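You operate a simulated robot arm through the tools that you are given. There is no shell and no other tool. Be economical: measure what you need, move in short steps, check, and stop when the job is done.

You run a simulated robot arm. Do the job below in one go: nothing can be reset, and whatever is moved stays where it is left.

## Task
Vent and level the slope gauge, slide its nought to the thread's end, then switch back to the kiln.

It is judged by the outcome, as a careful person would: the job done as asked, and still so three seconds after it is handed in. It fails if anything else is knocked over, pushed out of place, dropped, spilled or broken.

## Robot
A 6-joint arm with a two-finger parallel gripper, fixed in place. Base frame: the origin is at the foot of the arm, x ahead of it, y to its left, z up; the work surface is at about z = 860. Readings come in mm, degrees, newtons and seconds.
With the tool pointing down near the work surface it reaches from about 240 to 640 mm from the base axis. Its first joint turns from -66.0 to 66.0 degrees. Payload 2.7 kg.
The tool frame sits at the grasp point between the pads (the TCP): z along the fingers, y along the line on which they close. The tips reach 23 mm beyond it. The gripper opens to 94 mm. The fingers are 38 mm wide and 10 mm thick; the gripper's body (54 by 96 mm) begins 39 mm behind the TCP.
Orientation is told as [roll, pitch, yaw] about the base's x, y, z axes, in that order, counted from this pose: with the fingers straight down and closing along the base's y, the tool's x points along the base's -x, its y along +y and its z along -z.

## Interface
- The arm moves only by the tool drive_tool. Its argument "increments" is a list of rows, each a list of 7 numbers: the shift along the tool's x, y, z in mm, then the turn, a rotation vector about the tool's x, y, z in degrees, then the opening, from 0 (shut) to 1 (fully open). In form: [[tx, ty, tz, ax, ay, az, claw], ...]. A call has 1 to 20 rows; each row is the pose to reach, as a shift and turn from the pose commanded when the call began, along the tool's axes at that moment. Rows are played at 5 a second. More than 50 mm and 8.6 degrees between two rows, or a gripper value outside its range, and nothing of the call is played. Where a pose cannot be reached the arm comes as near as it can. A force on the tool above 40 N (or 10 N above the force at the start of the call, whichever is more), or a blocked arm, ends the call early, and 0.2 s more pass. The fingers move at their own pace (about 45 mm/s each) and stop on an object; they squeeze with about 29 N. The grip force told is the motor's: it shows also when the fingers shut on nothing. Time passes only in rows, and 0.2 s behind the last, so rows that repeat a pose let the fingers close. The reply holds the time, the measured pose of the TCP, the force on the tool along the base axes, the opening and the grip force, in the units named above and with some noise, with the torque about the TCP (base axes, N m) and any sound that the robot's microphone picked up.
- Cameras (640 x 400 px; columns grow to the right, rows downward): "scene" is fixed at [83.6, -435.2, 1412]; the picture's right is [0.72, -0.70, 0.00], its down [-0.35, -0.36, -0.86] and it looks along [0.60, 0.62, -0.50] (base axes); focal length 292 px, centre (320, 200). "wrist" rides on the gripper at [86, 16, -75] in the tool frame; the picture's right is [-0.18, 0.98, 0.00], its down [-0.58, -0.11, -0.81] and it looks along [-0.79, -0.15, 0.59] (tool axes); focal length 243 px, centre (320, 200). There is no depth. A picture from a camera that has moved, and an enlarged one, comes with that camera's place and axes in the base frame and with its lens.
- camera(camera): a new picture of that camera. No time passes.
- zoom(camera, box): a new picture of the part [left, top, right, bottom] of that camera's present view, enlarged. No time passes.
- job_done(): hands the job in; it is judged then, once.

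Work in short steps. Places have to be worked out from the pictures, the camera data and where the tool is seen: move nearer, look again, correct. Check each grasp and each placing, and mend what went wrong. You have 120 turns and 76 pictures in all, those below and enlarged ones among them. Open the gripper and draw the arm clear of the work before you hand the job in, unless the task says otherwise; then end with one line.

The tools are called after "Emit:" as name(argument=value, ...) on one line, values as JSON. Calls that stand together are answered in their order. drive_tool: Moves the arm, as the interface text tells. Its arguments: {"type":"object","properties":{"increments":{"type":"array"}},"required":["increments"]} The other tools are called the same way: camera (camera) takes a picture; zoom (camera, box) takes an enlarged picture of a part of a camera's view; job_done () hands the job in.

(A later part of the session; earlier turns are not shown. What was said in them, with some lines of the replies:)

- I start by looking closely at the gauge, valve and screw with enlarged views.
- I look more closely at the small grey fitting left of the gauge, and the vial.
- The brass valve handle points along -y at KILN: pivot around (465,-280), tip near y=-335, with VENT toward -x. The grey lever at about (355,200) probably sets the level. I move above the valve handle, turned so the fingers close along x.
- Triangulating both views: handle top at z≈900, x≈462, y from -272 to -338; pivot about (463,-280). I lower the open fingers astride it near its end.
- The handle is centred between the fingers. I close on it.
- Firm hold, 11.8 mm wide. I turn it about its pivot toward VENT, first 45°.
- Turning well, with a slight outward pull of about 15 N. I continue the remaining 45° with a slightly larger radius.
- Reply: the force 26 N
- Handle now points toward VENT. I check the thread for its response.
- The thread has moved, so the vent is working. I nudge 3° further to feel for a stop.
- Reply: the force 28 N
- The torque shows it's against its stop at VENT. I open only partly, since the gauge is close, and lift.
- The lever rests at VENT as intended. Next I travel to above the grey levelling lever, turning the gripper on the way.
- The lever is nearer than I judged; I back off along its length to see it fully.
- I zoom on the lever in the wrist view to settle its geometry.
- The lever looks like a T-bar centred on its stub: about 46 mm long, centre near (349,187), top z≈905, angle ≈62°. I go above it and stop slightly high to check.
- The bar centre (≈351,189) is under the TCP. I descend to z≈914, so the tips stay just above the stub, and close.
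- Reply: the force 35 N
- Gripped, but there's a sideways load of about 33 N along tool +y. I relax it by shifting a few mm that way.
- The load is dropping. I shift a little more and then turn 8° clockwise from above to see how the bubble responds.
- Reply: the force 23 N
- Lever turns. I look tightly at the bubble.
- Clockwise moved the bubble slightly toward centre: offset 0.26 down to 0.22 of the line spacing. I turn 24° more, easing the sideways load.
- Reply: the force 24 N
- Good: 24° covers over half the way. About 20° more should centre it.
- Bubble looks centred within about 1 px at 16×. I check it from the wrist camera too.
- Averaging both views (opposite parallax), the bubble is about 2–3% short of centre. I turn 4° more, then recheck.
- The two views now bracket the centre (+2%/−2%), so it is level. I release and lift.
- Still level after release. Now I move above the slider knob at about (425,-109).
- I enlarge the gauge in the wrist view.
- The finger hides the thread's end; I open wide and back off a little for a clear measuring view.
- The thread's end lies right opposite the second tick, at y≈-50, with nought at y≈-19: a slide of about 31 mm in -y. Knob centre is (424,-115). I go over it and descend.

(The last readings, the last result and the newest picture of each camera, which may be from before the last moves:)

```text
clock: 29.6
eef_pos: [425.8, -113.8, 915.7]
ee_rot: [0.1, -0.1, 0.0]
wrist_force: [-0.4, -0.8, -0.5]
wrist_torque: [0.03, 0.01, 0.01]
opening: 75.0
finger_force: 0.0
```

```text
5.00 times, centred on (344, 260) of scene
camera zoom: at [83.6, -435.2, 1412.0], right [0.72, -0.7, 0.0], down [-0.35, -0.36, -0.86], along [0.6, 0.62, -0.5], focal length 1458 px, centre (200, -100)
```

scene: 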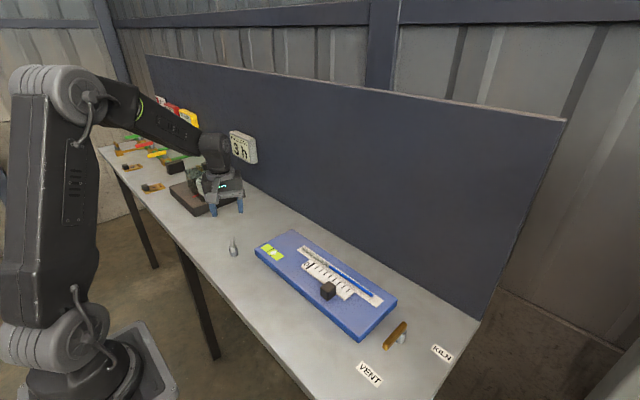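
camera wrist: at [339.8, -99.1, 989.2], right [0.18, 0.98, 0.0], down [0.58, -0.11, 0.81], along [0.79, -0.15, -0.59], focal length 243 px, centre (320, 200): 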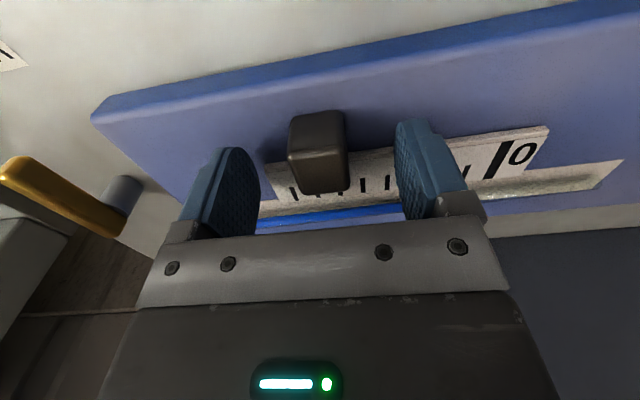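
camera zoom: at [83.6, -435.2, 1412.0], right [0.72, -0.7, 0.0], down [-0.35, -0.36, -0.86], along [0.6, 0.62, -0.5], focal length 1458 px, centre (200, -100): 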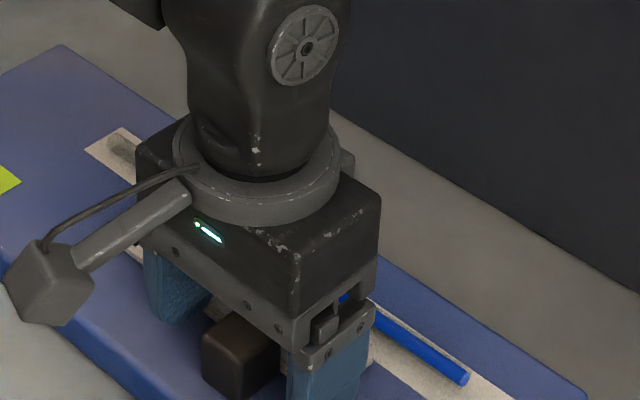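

The knob sits between the fingers. Closing on it.

Emit:
drive_tool(increments=[[0, -1, 2, 0, 0, 0, 0.5], [0, -1, 2, 0, 0, 0, 0], [0, -1, 2, 0, 0, 0, 0], [0, -1, 2, 0, 0, 0, 0], [0, -1, 2, 0, 0, 0, 0]])

Emit:
camera(camera="wrist")

```text
clock: 30.8
eef_pos: [425.2, -116.0, 913.5]
ee_rot: [-0.1, -0.3, 0.0]
wrist_force: [-0.8, -0.2, 20.6]
wrist_torque: [-0.01, 0.12, -0.08]
opening: 25.5
finger_force: 44.9
```

```text
30 pictures are left
camera wrist: at [340.0, -100.4, 988.2], right [0.18, 0.98, 0.0], down [0.58, -0.11, 0.81], along [0.8, -0.15, -0.59], focal length 243 px, centre (320, 200)
```

wrist: 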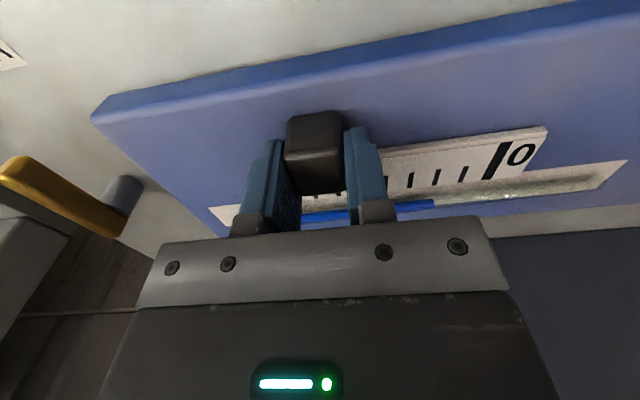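

Held, but there's a 20 N upward reaction; I ease up by 1.5 mm and slide 20 mm in -y.

Emit:
drive_tool(increments=[[0, 0, -1.5, 0, 0, 0, 0], [0, -5, -1.5, 0, 0, 0, 0], [0, -10, -1.5, 0, 0, 0, 0], [0, -15, -1.5, 0, 0, 0, 0], [0, -20, -1.5, 0, 0, 0, 0], [0, -20, -1.5, 0, 0, 0, 0]])

Emit:
zoom(camera="wrist", box=[280, 90, 600, 290])

```text
clock: 32.2
eef_pos: [426.5, -136.3, 913.4]
ee_rot: [0.0, -0.1, 0.0]
wrist_force: [14.7, 0.0, 2.9]
wrist_torque: [0.06, -0.36, -0.05]
opening: 25.4
finger_force: 44.7
```

```text
2.00 times, centred on (440, 190) of wrist
camera zoom: at [340.1, -120.4, 988.2], right [0.18, 0.98, 0.0], down [0.58, -0.11, 0.81], along [0.79, -0.15, -0.59], focal length 485 px, centre (80, 220)
```

zoom: 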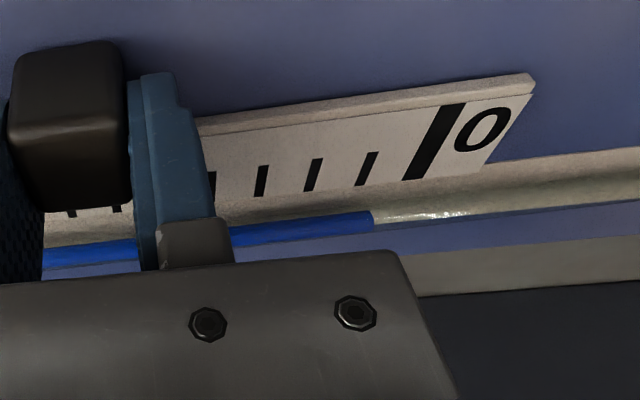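

Sliding nicely; roughly 8–11 mm remain. I slide 8 mm more, then release and back off to measure from a square-on view.

Emit:
drive_tool(increments=[[0, -4, 0, 0, 0, 0, 0], [0, -8, 0, 0, 0, 0, 0], [0, -8, 0, 0, 0, 0, 0], [0, -8, 0, 0, 0, 0, 0.65], [0, -8, 0, 0, 0, 0, 0.65], [0, -8, 0, 0, 0, 0, 0.65], [0, -8, -30, 0, 0, 0, 0.8], [15, 12, -60, 0, 0, 0, 1], [30, 40, -90, 0, 0, 0, 1], [30, 68, -90, 0, 0, 0, 1], [30, 68, -90, 0, 0, 0, 1]])

Emit:
zoom(camera="wrist", box=[220, 60, 444, 200])

```text
clock: 34.6
eef_pos: [394.5, -67.5, 1003.1]
ee_rot: [0.0, -0.1, -0.1]
wrist_force: [0.3, -0.3, 0.6]
wrist_torque: [-0.02, 0.03, -0.01]
opening: 94.1
finger_force: 0.1
```

```text
2.86 times, centred on (332, 130) of wrist
camera zoom: at [308.2, -52.2, 1078.2], right [0.18, 0.98, 0.0], down [0.58, -0.11, 0.81], along [0.79, -0.15, -0.59], focal length 693 px, centre (286, 400)
```

zoom: 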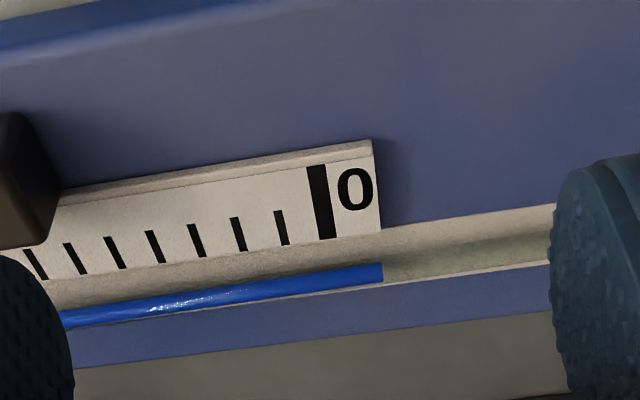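

The nought is now about 17 mm past the thread's end, which is unexpected. I check whether the slider is still moving and that the plate is in place.

Emit:
camera(camera="scene")

Emit:
camera(camera="wrist")

```text
27 pictures are left
```

scene: 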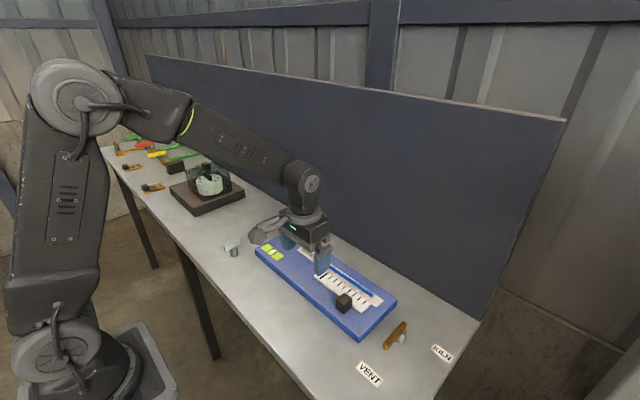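

```text
26 pictures are left
camera wrist: at [308.2, -52.2, 1078.2], right [0.18, 0.98, 0.0], down [0.58, -0.11, 0.81], along [0.79, -0.15, -0.59], focal length 243 px, centre (320, 200)
```

wrist: 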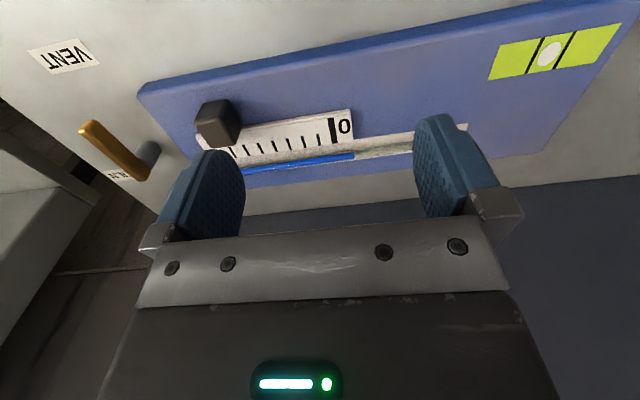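

The plate and bubble are fine. On release the knob followed the opening -y finger: the overshoot equals that finger's travel. I'll straddle the knob loosely and nudge it back with the finger's inner face instead.

Emit:
drive_tool(increments=[[-10, -32, 0, 0, 0, 0, 0.8], [-20, -64, 0, 0, 0, 0, 0.7], [-30, -96, 0, 0, 0, 0, 0.65], [-30, -96, 30, 0, 0, 0, 0.65], [-30, -96, 60, 0, 0, 0, 0.65], [-30, -96, 86, 0, 0, 0, 0.65], [-30, -96, 86, 0, 0, 0, 0.65]])

Emit:
camera(camera="wrist")

```text
clock: 36.2
eef_pos: [426.9, -162.8, 917.7]
ee_rot: [0.1, -0.2, 0.0]
wrist_force: [0.0, 0.8, 0.3]
wrist_torque: [0.02, -0.02, 0.02]
opening: 60.9
finger_force: 0.2
```

```text
25 pictures are left
camera wrist: at [339.9, -148.3, 991.9], right [0.18, 0.98, 0.0], down [0.58, -0.11, 0.81], along [0.79, -0.15, -0.59], focal length 243 px, centre (320, 200)
```

wrist: 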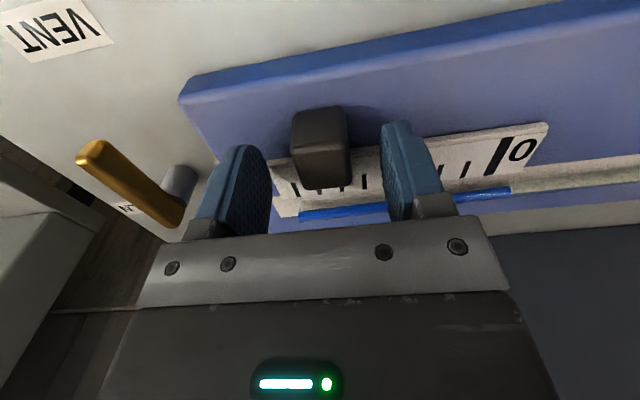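

Straddled. I move +y slowly so the -y finger pushes the knob back, stopping a bit short.

Emit:
drive_tool(increments=[[0, 6, 1, 0, 0, 0, 0.65], [0, 12, 1, 0, 0, 0, 0.65], [0, 15, 1, 0, 0, 0, 0.65], [0, 17, 1, 0, 0, 0, 0.65], [0, 19, 1, 0, 0, 0, 0.65], [0, 21, 1, 0, 0, 0, 0.65], [0, 23, 1, 0, 0, 0, 0.65], [0, 25, 1, 0, 0, 0, 0.65], [0, 27, 1, 0, 0, 0, 0.65], [0, 29, 1, 0, 0, 0, 0.65], [0, 30, 1, 0, 0, 0, 0.65], [0, 30, 1, 0, 0, 0, 0.65]])

Emit:
camera(camera="wrist")

```text
clock: 38.8
eef_pos: [425.1, -133.7, 916.8]
ee_rot: [-0.1, -0.1, 0.0]
wrist_force: [-0.1, -0.5, -0.3]
wrist_torque: [-0.01, 0.01, -0.02]
opening: 61.2
finger_force: 0.0
```

```text
24 pictures are left
camera wrist: at [339.7, -118.1, 991.7], right [0.18, 0.98, 0.0], down [0.58, -0.11, 0.81], along [0.79, -0.15, -0.59], focal length 243 px, centre (320, 200)
```

wrist: 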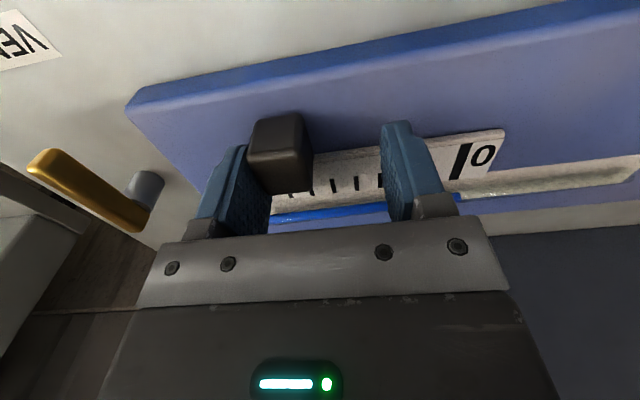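

Emit:
zoom(camera="wrist", box=[380, 110, 540, 210])

```text
4.00 times, centred on (460, 160) of wrist
camera zoom: at [339.7, -118.1, 991.7], right [0.18, 0.98, 0.0], down [0.58, -0.11, 0.81], along [0.79, -0.15, -0.59], focal length 970 px, centre (-240, 360)
```

zoom: 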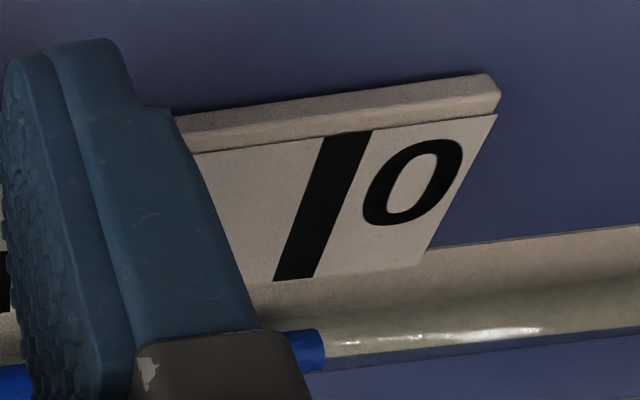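

About 5–7 mm remain. I push 4.5 mm more, back the finger off, lift and take the square-on measuring view.

Emit:
drive_tool(increments=[[0, 1.5, 0, 0, 0, 0, 0.65], [0, 3, 0, 0, 0, 0, 0.65], [0, 4.5, 0, 0, 0, 0, 0.65], [0, 4.5, 0, 0, 0, 0, 0.65], [0, -2, 0, 0, 0, 0, 0.65], [0, -8, 0, 0, 0, 0, 0.65], [0, -10, 0, 0, 0, 0, 0.65], [0, -10, -30, 0, 0, 0, 0.65], [5, 0, -60, 0, 0, 0, 0.8], [15, 30, -88, 0, 0, 0, 1], [32, 66, -88, 0, 0, 0, 1], [32, 66, -88, 0, 0, 0, 1]])

Emit:
zoom(camera="wrist", box=[260, 90, 420, 190])

```text
clock: 41.4
eef_pos: [393.4, -66.1, 1004.1]
ee_rot: [0.0, 0.0, 0.0]
wrist_force: [0.1, 0.6, 0.0]
wrist_torque: [0.01, 0.01, 0.02]
opening: 93.9
finger_force: 0.2
```

```text
4.00 times, centred on (340, 140) of wrist
camera zoom: at [307.5, -52.0, 1078.6], right [0.18, 0.98, 0.0], down [0.58, -0.11, 0.81], along [0.79, -0.15, -0.59], focal length 970 px, centre (240, 440)
```

zoom: 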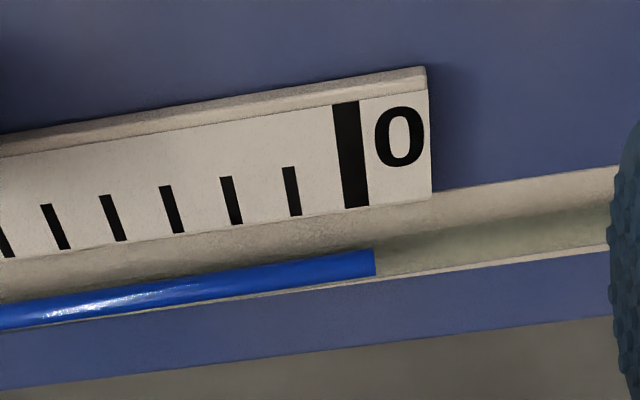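

From the square-on view nought is at y≈-53.7 and the thread's end at -50.3, so about 3.5 mm remain. I repeat the straddle and push exactly 3.5 mm beyond the last push.

Emit:
drive_tool(increments=[[-10, -30, 0, 0, 0, 0, 0.8], [-22, -56, 0, 0, 0, 0, 0.65], [-32, -76, 0, 0, 0, 0, 0.65], [-32, -76, 30, 0, 0, 0, 0.65], [-32, -76, 60, 0, 0, 0, 0.65], [-32, -76, 88, 0, 0, 0, 0.65], [-32, -76, 88, 0, 0, 0, 0.65], [-32, -70, 88, 0, 0, 0, 0.65], [-32, -65, 88, 0, 0, 0, 0.65], [-32, -62, 88, 0, 0, 0, 0.65], [-32, -60, 88, 0, 0, 0, 0.65], [-32, -58.8, 88, 0, 0, 0, 0.65], [-32, -58, 88, 0, 0, 0, 0.65], [-32, -58, 88, 0, 0, 0, 0.65]])

Emit:
drive_tool(increments=[[0, -6, 0, 0, 0, 0, 0.65], [0, -14, 0, 0, 0, 0, 0.65], [0, -14, 0, 0, 0, 0, 0.65], [0, -14, -30, 0, 0, 0, 0.65], [5, 0, -60, 0, 0, 0, 0.8], [15, 30, -88, 0, 0, 0, 1], [32, 58, -88, 0, 0, 0, 1], [32, 58, -88, 0, 0, 0, 1]])

Emit:
zoom(camera="wrist", box=[260, 90, 420, 190])

```text
clock: 44.4
eef_pos: [425.3, -125.4, 917.2]
ee_rot: [0.1, -0.1, -0.1]
wrist_force: [-0.6, -0.7, 0.2]
wrist_torque: [-0.03, 0.03, 0.0]
opening: 61.2
finger_force: 0.2
```

```text
clock: 46.2
eef_pos: [393.3, -66.0, 1004.3]
ee_rot: [0.0, -0.1, 0.0]
wrist_force: [-0.6, -0.9, -0.7]
wrist_torque: [-0.01, 0.01, -0.03]
opening: 94.0
finger_force: 0.1
```

```text
4.00 times, centred on (340, 140) of wrist
camera zoom: at [307.3, -51.5, 1079.0], right [0.18, 0.98, 0.0], down [0.58, -0.11, 0.81], along [0.79, -0.15, -0.59], focal length 970 px, centre (240, 440)
```

zoom: 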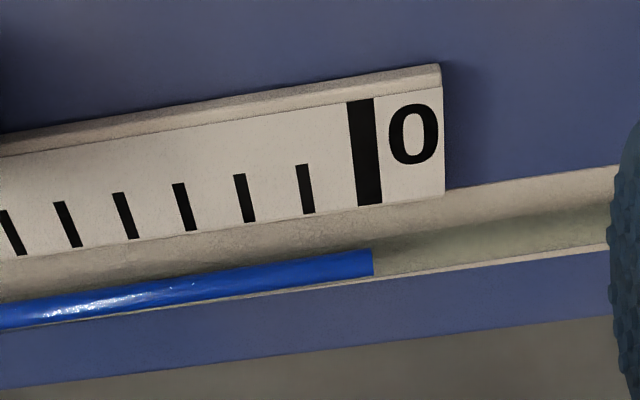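

The nought line extended now meets the thread's end (373.5 vs 373 px). I move back over the valve and recheck the gauge from the scene camera on the way.

Emit:
drive_tool(increments=[[-4, -30, 0, 0, 0, 0, 0.8], [-8, -60, 0, 0, 0, 0, 0.6], [-12, -90, 0, 0, 0, 0, 0.4], [-16, -120, 0, 0, 0, 0, 0.35], [-20, -150, 0, 0, 0, 0, 0.35], [-24, -180, 0, 0, 0, 0, 0.35], [-29, -213, 0, 0, 0, 0, 0.35], [-29, -213, 0, 0, 0, 0, 0.35]])

Emit:
zoom(camera="scene", box=[250, 230, 378, 310])

Emit:
camera(camera="wrist")

```text
clock: 48.0
eef_pos: [421.2, -282.1, 1005.0]
ee_rot: [0.1, -0.1, 0.0]
wrist_force: [0.6, 0.8, -0.4]
wrist_torque: [-0.04, 0.0, 0.02]
opening: 32.8
finger_force: 0.0
```

```text
5.00 times, centred on (314, 270) of scene
camera zoom: at [83.6, -435.2, 1412.0], right [0.72, -0.7, 0.0], down [-0.35, -0.36, -0.86], along [0.6, 0.62, -0.5], focal length 1458 px, centre (350, -150)
```

zoom: 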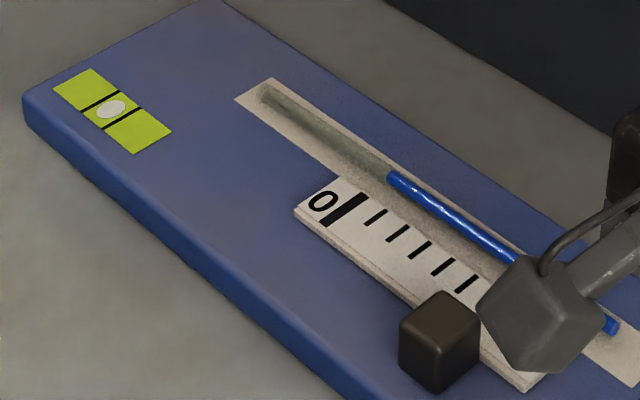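

```text
19 pictures are left
camera wrist: at [335.9, -265.9, 1080.1], right [0.18, 0.98, 0.0], down [0.58, -0.11, 0.81], along [0.79, -0.15, -0.59], focal length 243 px, centre (320, 200)
```

wrist: 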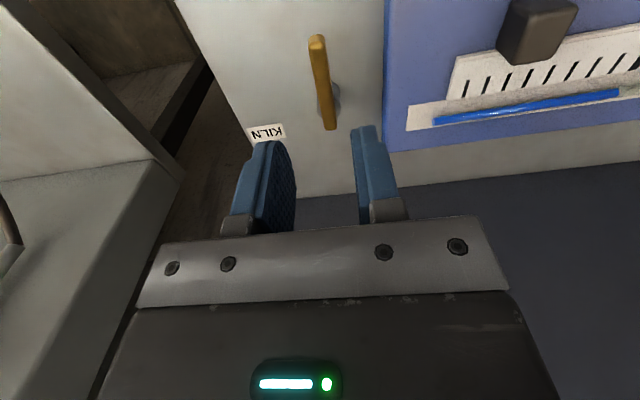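

I take a tighter scene view around nought and the thread's end.

Emit:
zoom(camera="scene", box=[304, 255, 344, 280])

```text
16.00 times, centred on (324, 268) of scene
camera zoom: at [83.6, -435.2, 1412.0], right [0.72, -0.7, 0.0], down [-0.35, -0.36, -0.86], along [0.6, 0.62, -0.5], focal length 4664 px, centre (256, -880)
```

zoom: 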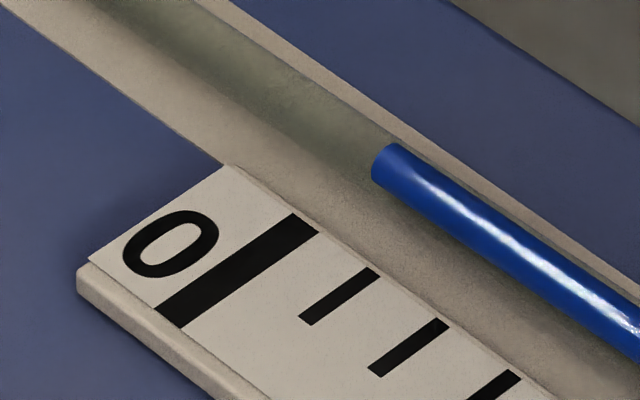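

Perfectly in line from this view too. Now I lower onto the valve handle and grip it.

Emit:
drive_tool(increments=[[0, 0, 30, 0, 0, 0, 0.35], [0, 0.5, 60, 0, 0, 0, 0.35], [0, 0.5, 90, 0, 0, 0, 0.35], [0, 0.5, 110, 0, 0, 0, 0.35], [0, 0.5, 110, 0, 0, 0, 0], [0, 0.5, 110, 0, 0, 0, 0], [0, 0.5, 110, 0, 0, 0, 0], [0, 0.5, 110, 0, 0, 0, 0]])

Emit:
camera(camera="wrist")

```text
clock: 49.8
eef_pos: [421.6, -278.5, 894.8]
ee_rot: [0.0, 0.0, 0.0]
wrist_force: [1.9, -6.9, -7.8]
wrist_torque: [0.04, -0.76, -0.13]
opening: 11.9
finger_force: 45.3
```

```text
17 pictures are left
camera wrist: at [336.0, -264.7, 968.8], right [0.19, 0.98, 0.0], down [0.58, -0.11, 0.81], along [0.79, -0.15, -0.59], focal length 243 px, centre (320, 200)
```

wrist: 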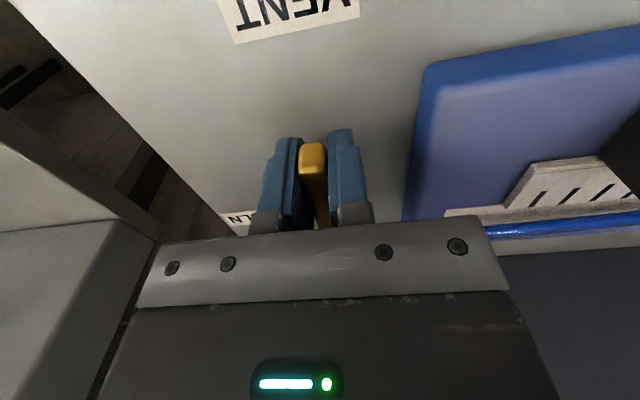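

Gripped again. I turn the handle back toward KILN, first 45°.

Emit:
drive_tool(increments=[[-0.3, -5.1, 0, 0, 0, -7.5, 0], [-1.3, -10.1, 0, 0, 0, -15, 0], [-3, -14.9, 0, 0, 0, -22.5, 0], [-5.2, -19.5, 0, 0, 0, -30, 0], [-8.1, -23.7, 0, 0, 0, -37.5, 0], [-11.4, -27.6, 0, 0, 0, -45, 0], [-11.4, -27.6, 0, 0, 0, -45, 0]])

```text
clock: 51.4
eef_pos: [433.3, -307.7, 894.0]
ee_rot: [0.1, 0.0, 45.2]
wrist_force: [-8.0, 2.2, -0.7]
wrist_torque: [0.34, -0.28, 0.31]
opening: 11.6
finger_force: 44.6
```

Smooth with low force. I do the remaining 45°.

Emit:
drive_tool(increments=[[-0.3, -5.1, 0, 0, 0, -7.5, 0], [-1.3, -10.1, 0, 0, 0, -15, 0], [-3, -14.9, 0, 0, 0, -22.5, 0], [-5.2, -19.5, 0, 0, 0, -30, 0], [-8.1, -23.7, 0, 0, 0, -37.5, 0], [-11.4, -27.6, 0, 0, 0, -45, 0], [-11.4, -27.6, 0, 0, 0, -45, 0]])

Emit:
drive_tool(increments=[[0, -1, 0, 0, 0, -1.5, 0], [0, -2, 0, 0, 0, -3, 0], [0, -2, 0, 0, 0, -3, 0]])

Emit:
camera(camera="wrist")

```text
clock: 53.0
eef_pos: [459.8, -319.3, 894.6]
ee_rot: [0.0, -0.1, 90.2]
wrist_force: [-18.0, 12.9, -0.7]
wrist_torque: [-1.02, -0.08, 0.48]
opening: 12.0
finger_force: 45.6
```

```text
clock: 53.8
eef_pos: [460.0, -318.5, 894.6]
ee_rot: [0.1, -0.4, 92.8]
wrist_force: [-22.4, 8.9, 0.5]
wrist_torque: [0.85, -0.12, -1.96]
opening: 12.3
finger_force: 44.8
```

```text
16 pictures are left
camera wrist: at [450.4, -407.0, 968.7], right [-0.99, 0.14, 0.0], down [0.08, 0.58, 0.81], along [0.11, 0.8, -0.59], focal length 243 px, centre (320, 200)
```

wrist: 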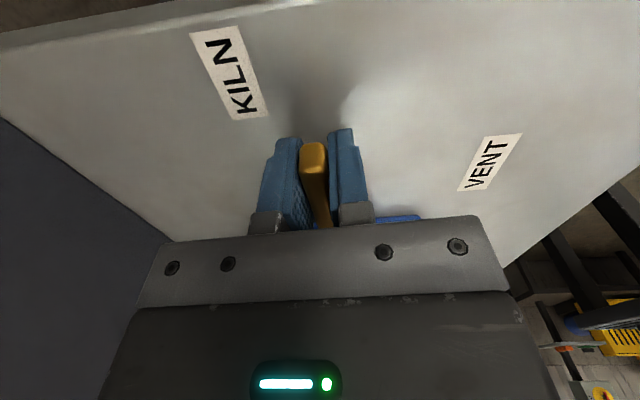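

At the KILN stop. I relax, open, and lift clear.

Emit:
drive_tool(increments=[[0, 1.5, 0, 0, 0, 2.5, 0], [0, 1.5, 0, 0, 0, 2.5, 0.5], [0, 1.5, 0, 0, 0, 2.5, 0.5], [0, 1.5, 0, 0, 0, 2.5, 0.5], [0, 1.5, -30, 0, 0, 2.5, 0.5], [0, 1.5, -65, 0, 0, 2.5, 0.5], [0, 1.5, -105, 0, 0, 2.5, 0.5], [30, 1.5, -145, 0, 0, 2.5, 0.8], [60, 1.5, -185, 0, 0, 2.5, 1], [60, 1.5, -185, 0, 0, 2.5, 1]])

Emit:
camera(camera="scene")

Emit:
camera(camera="wrist")

```text
clock: 56.0
eef_pos: [465.3, -380.9, 1078.8]
ee_rot: [0.0, -0.1, 90.5]
wrist_force: [0.9, -0.6, 0.3]
wrist_torque: [0.03, 0.02, 0.0]
opening: 93.8
finger_force: 0.2
```

```text
15 pictures are left
```

scene: 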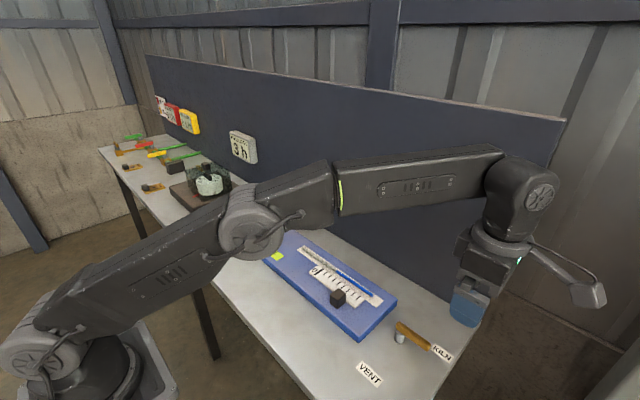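

```text
14 pictures are left
camera wrist: at [450.8, -468.3, 1153.9], right [-0.98, 0.18, 0.0], down [0.1, 0.58, 0.81], along [0.14, 0.79, -0.59], focal length 243 px, centre (320, 200)
```

wrist: 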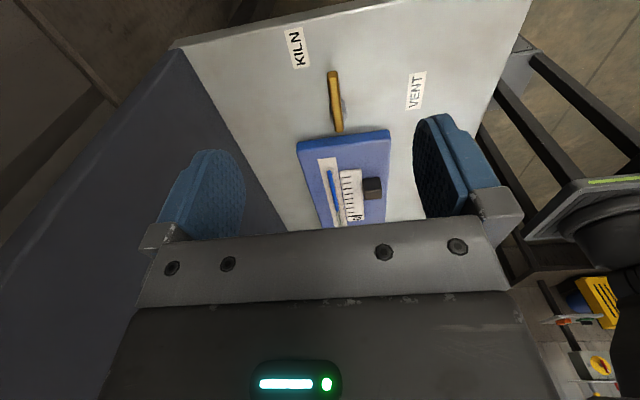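

The handle is at KILN. I move the arm up and away toward its starting pose to view the whole gauge one last time.

Emit:
drive_tool(increments=[[0, 0, -40, 0, 0, 0, 1], [-20, 0, -80, 0, 0, 0, 1], [-60, 0, -110, 0, 0, 0, 1], [-100, 0, -115, 0, 0, 0, 1], [-140, 0, -115, 0, 0, 0, 1], [-180, 0, -115, 0, 0, 0, 1], [-220, 0, -115, 0, 0, 0, 1], [-260, 0, -115, 0, 0, 0, 1], [-300, 0, -115, 0, 0, 0, 1], [-340, 0, -115, 0, 0, 0, 1], [-340, 0, -115, 0, 0, 0, 1]])

Emit:
zoom(camera="scene", box=[210, 225, 370, 325])

Emit:
zoom(camera="scene", box=[254, 238, 290, 262])

Emit:
zoom(camera="scene", box=[320, 270, 480, 370])

```text
clock: 58.4
eef_pos: [461.4, -40.2, 1195.1]
ee_rot: [-0.1, 0.0, 90.5]
wrist_force: [0.1, -0.3, -0.5]
wrist_torque: [-0.05, 0.0, 0.01]
opening: 93.9
finger_force: 0.0
out of reach, approached as far as the arm can: row 1, 2
```

```text
4.00 times, centred on (290, 275) of scene
camera zoom: at [83.6, -435.1, 1412.0], right [0.72, -0.7, 0.0], down [-0.35, -0.36, -0.86], along [0.6, 0.62, -0.5], focal length 1166 px, centre (440, -100)
```

zoom: 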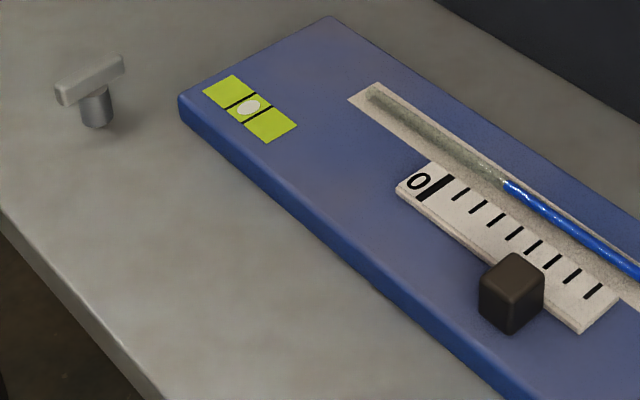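

```text
16.00 times, centred on (272, 250) of scene
camera zoom: at [83.6, -435.1, 1412.0], right [0.72, -0.7, 0.0], down [-0.35, -0.36, -0.86], along [0.6, 0.62, -0.5], focal length 4664 px, centre (1088, -600)
```

zoom: 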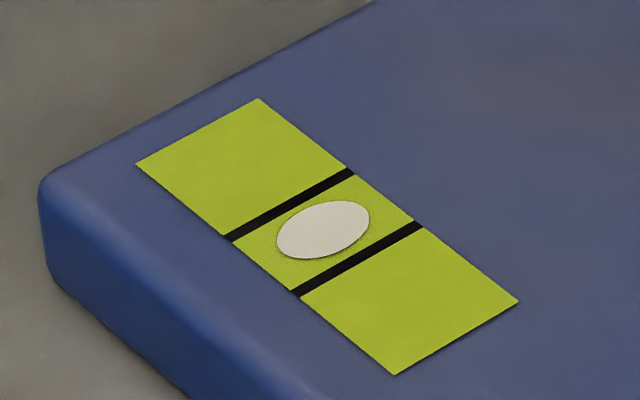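

```text
4.00 times, centred on (400, 320) of scene
camera zoom: at [83.6, -435.1, 1412.0], right [0.72, -0.7, 0.0], down [-0.35, -0.36, -0.86], along [0.6, 0.62, -0.5], focal length 1166 px, centre (0, -280)
```

zoom: 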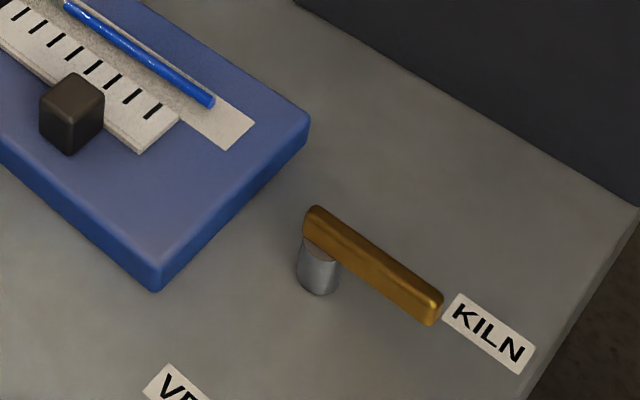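

Bubble centred, nought where I set it, the valve at KILN with the thread now reading pressure, and the arm clear. I hand it in.

Emit:
job_done()

```text
The job is handed in.
```

The slope gauge was vented and levelled, its nought was set to the thread's end, and the valve was switched back to KILN; the arm is clear and nothing else was disturbed.
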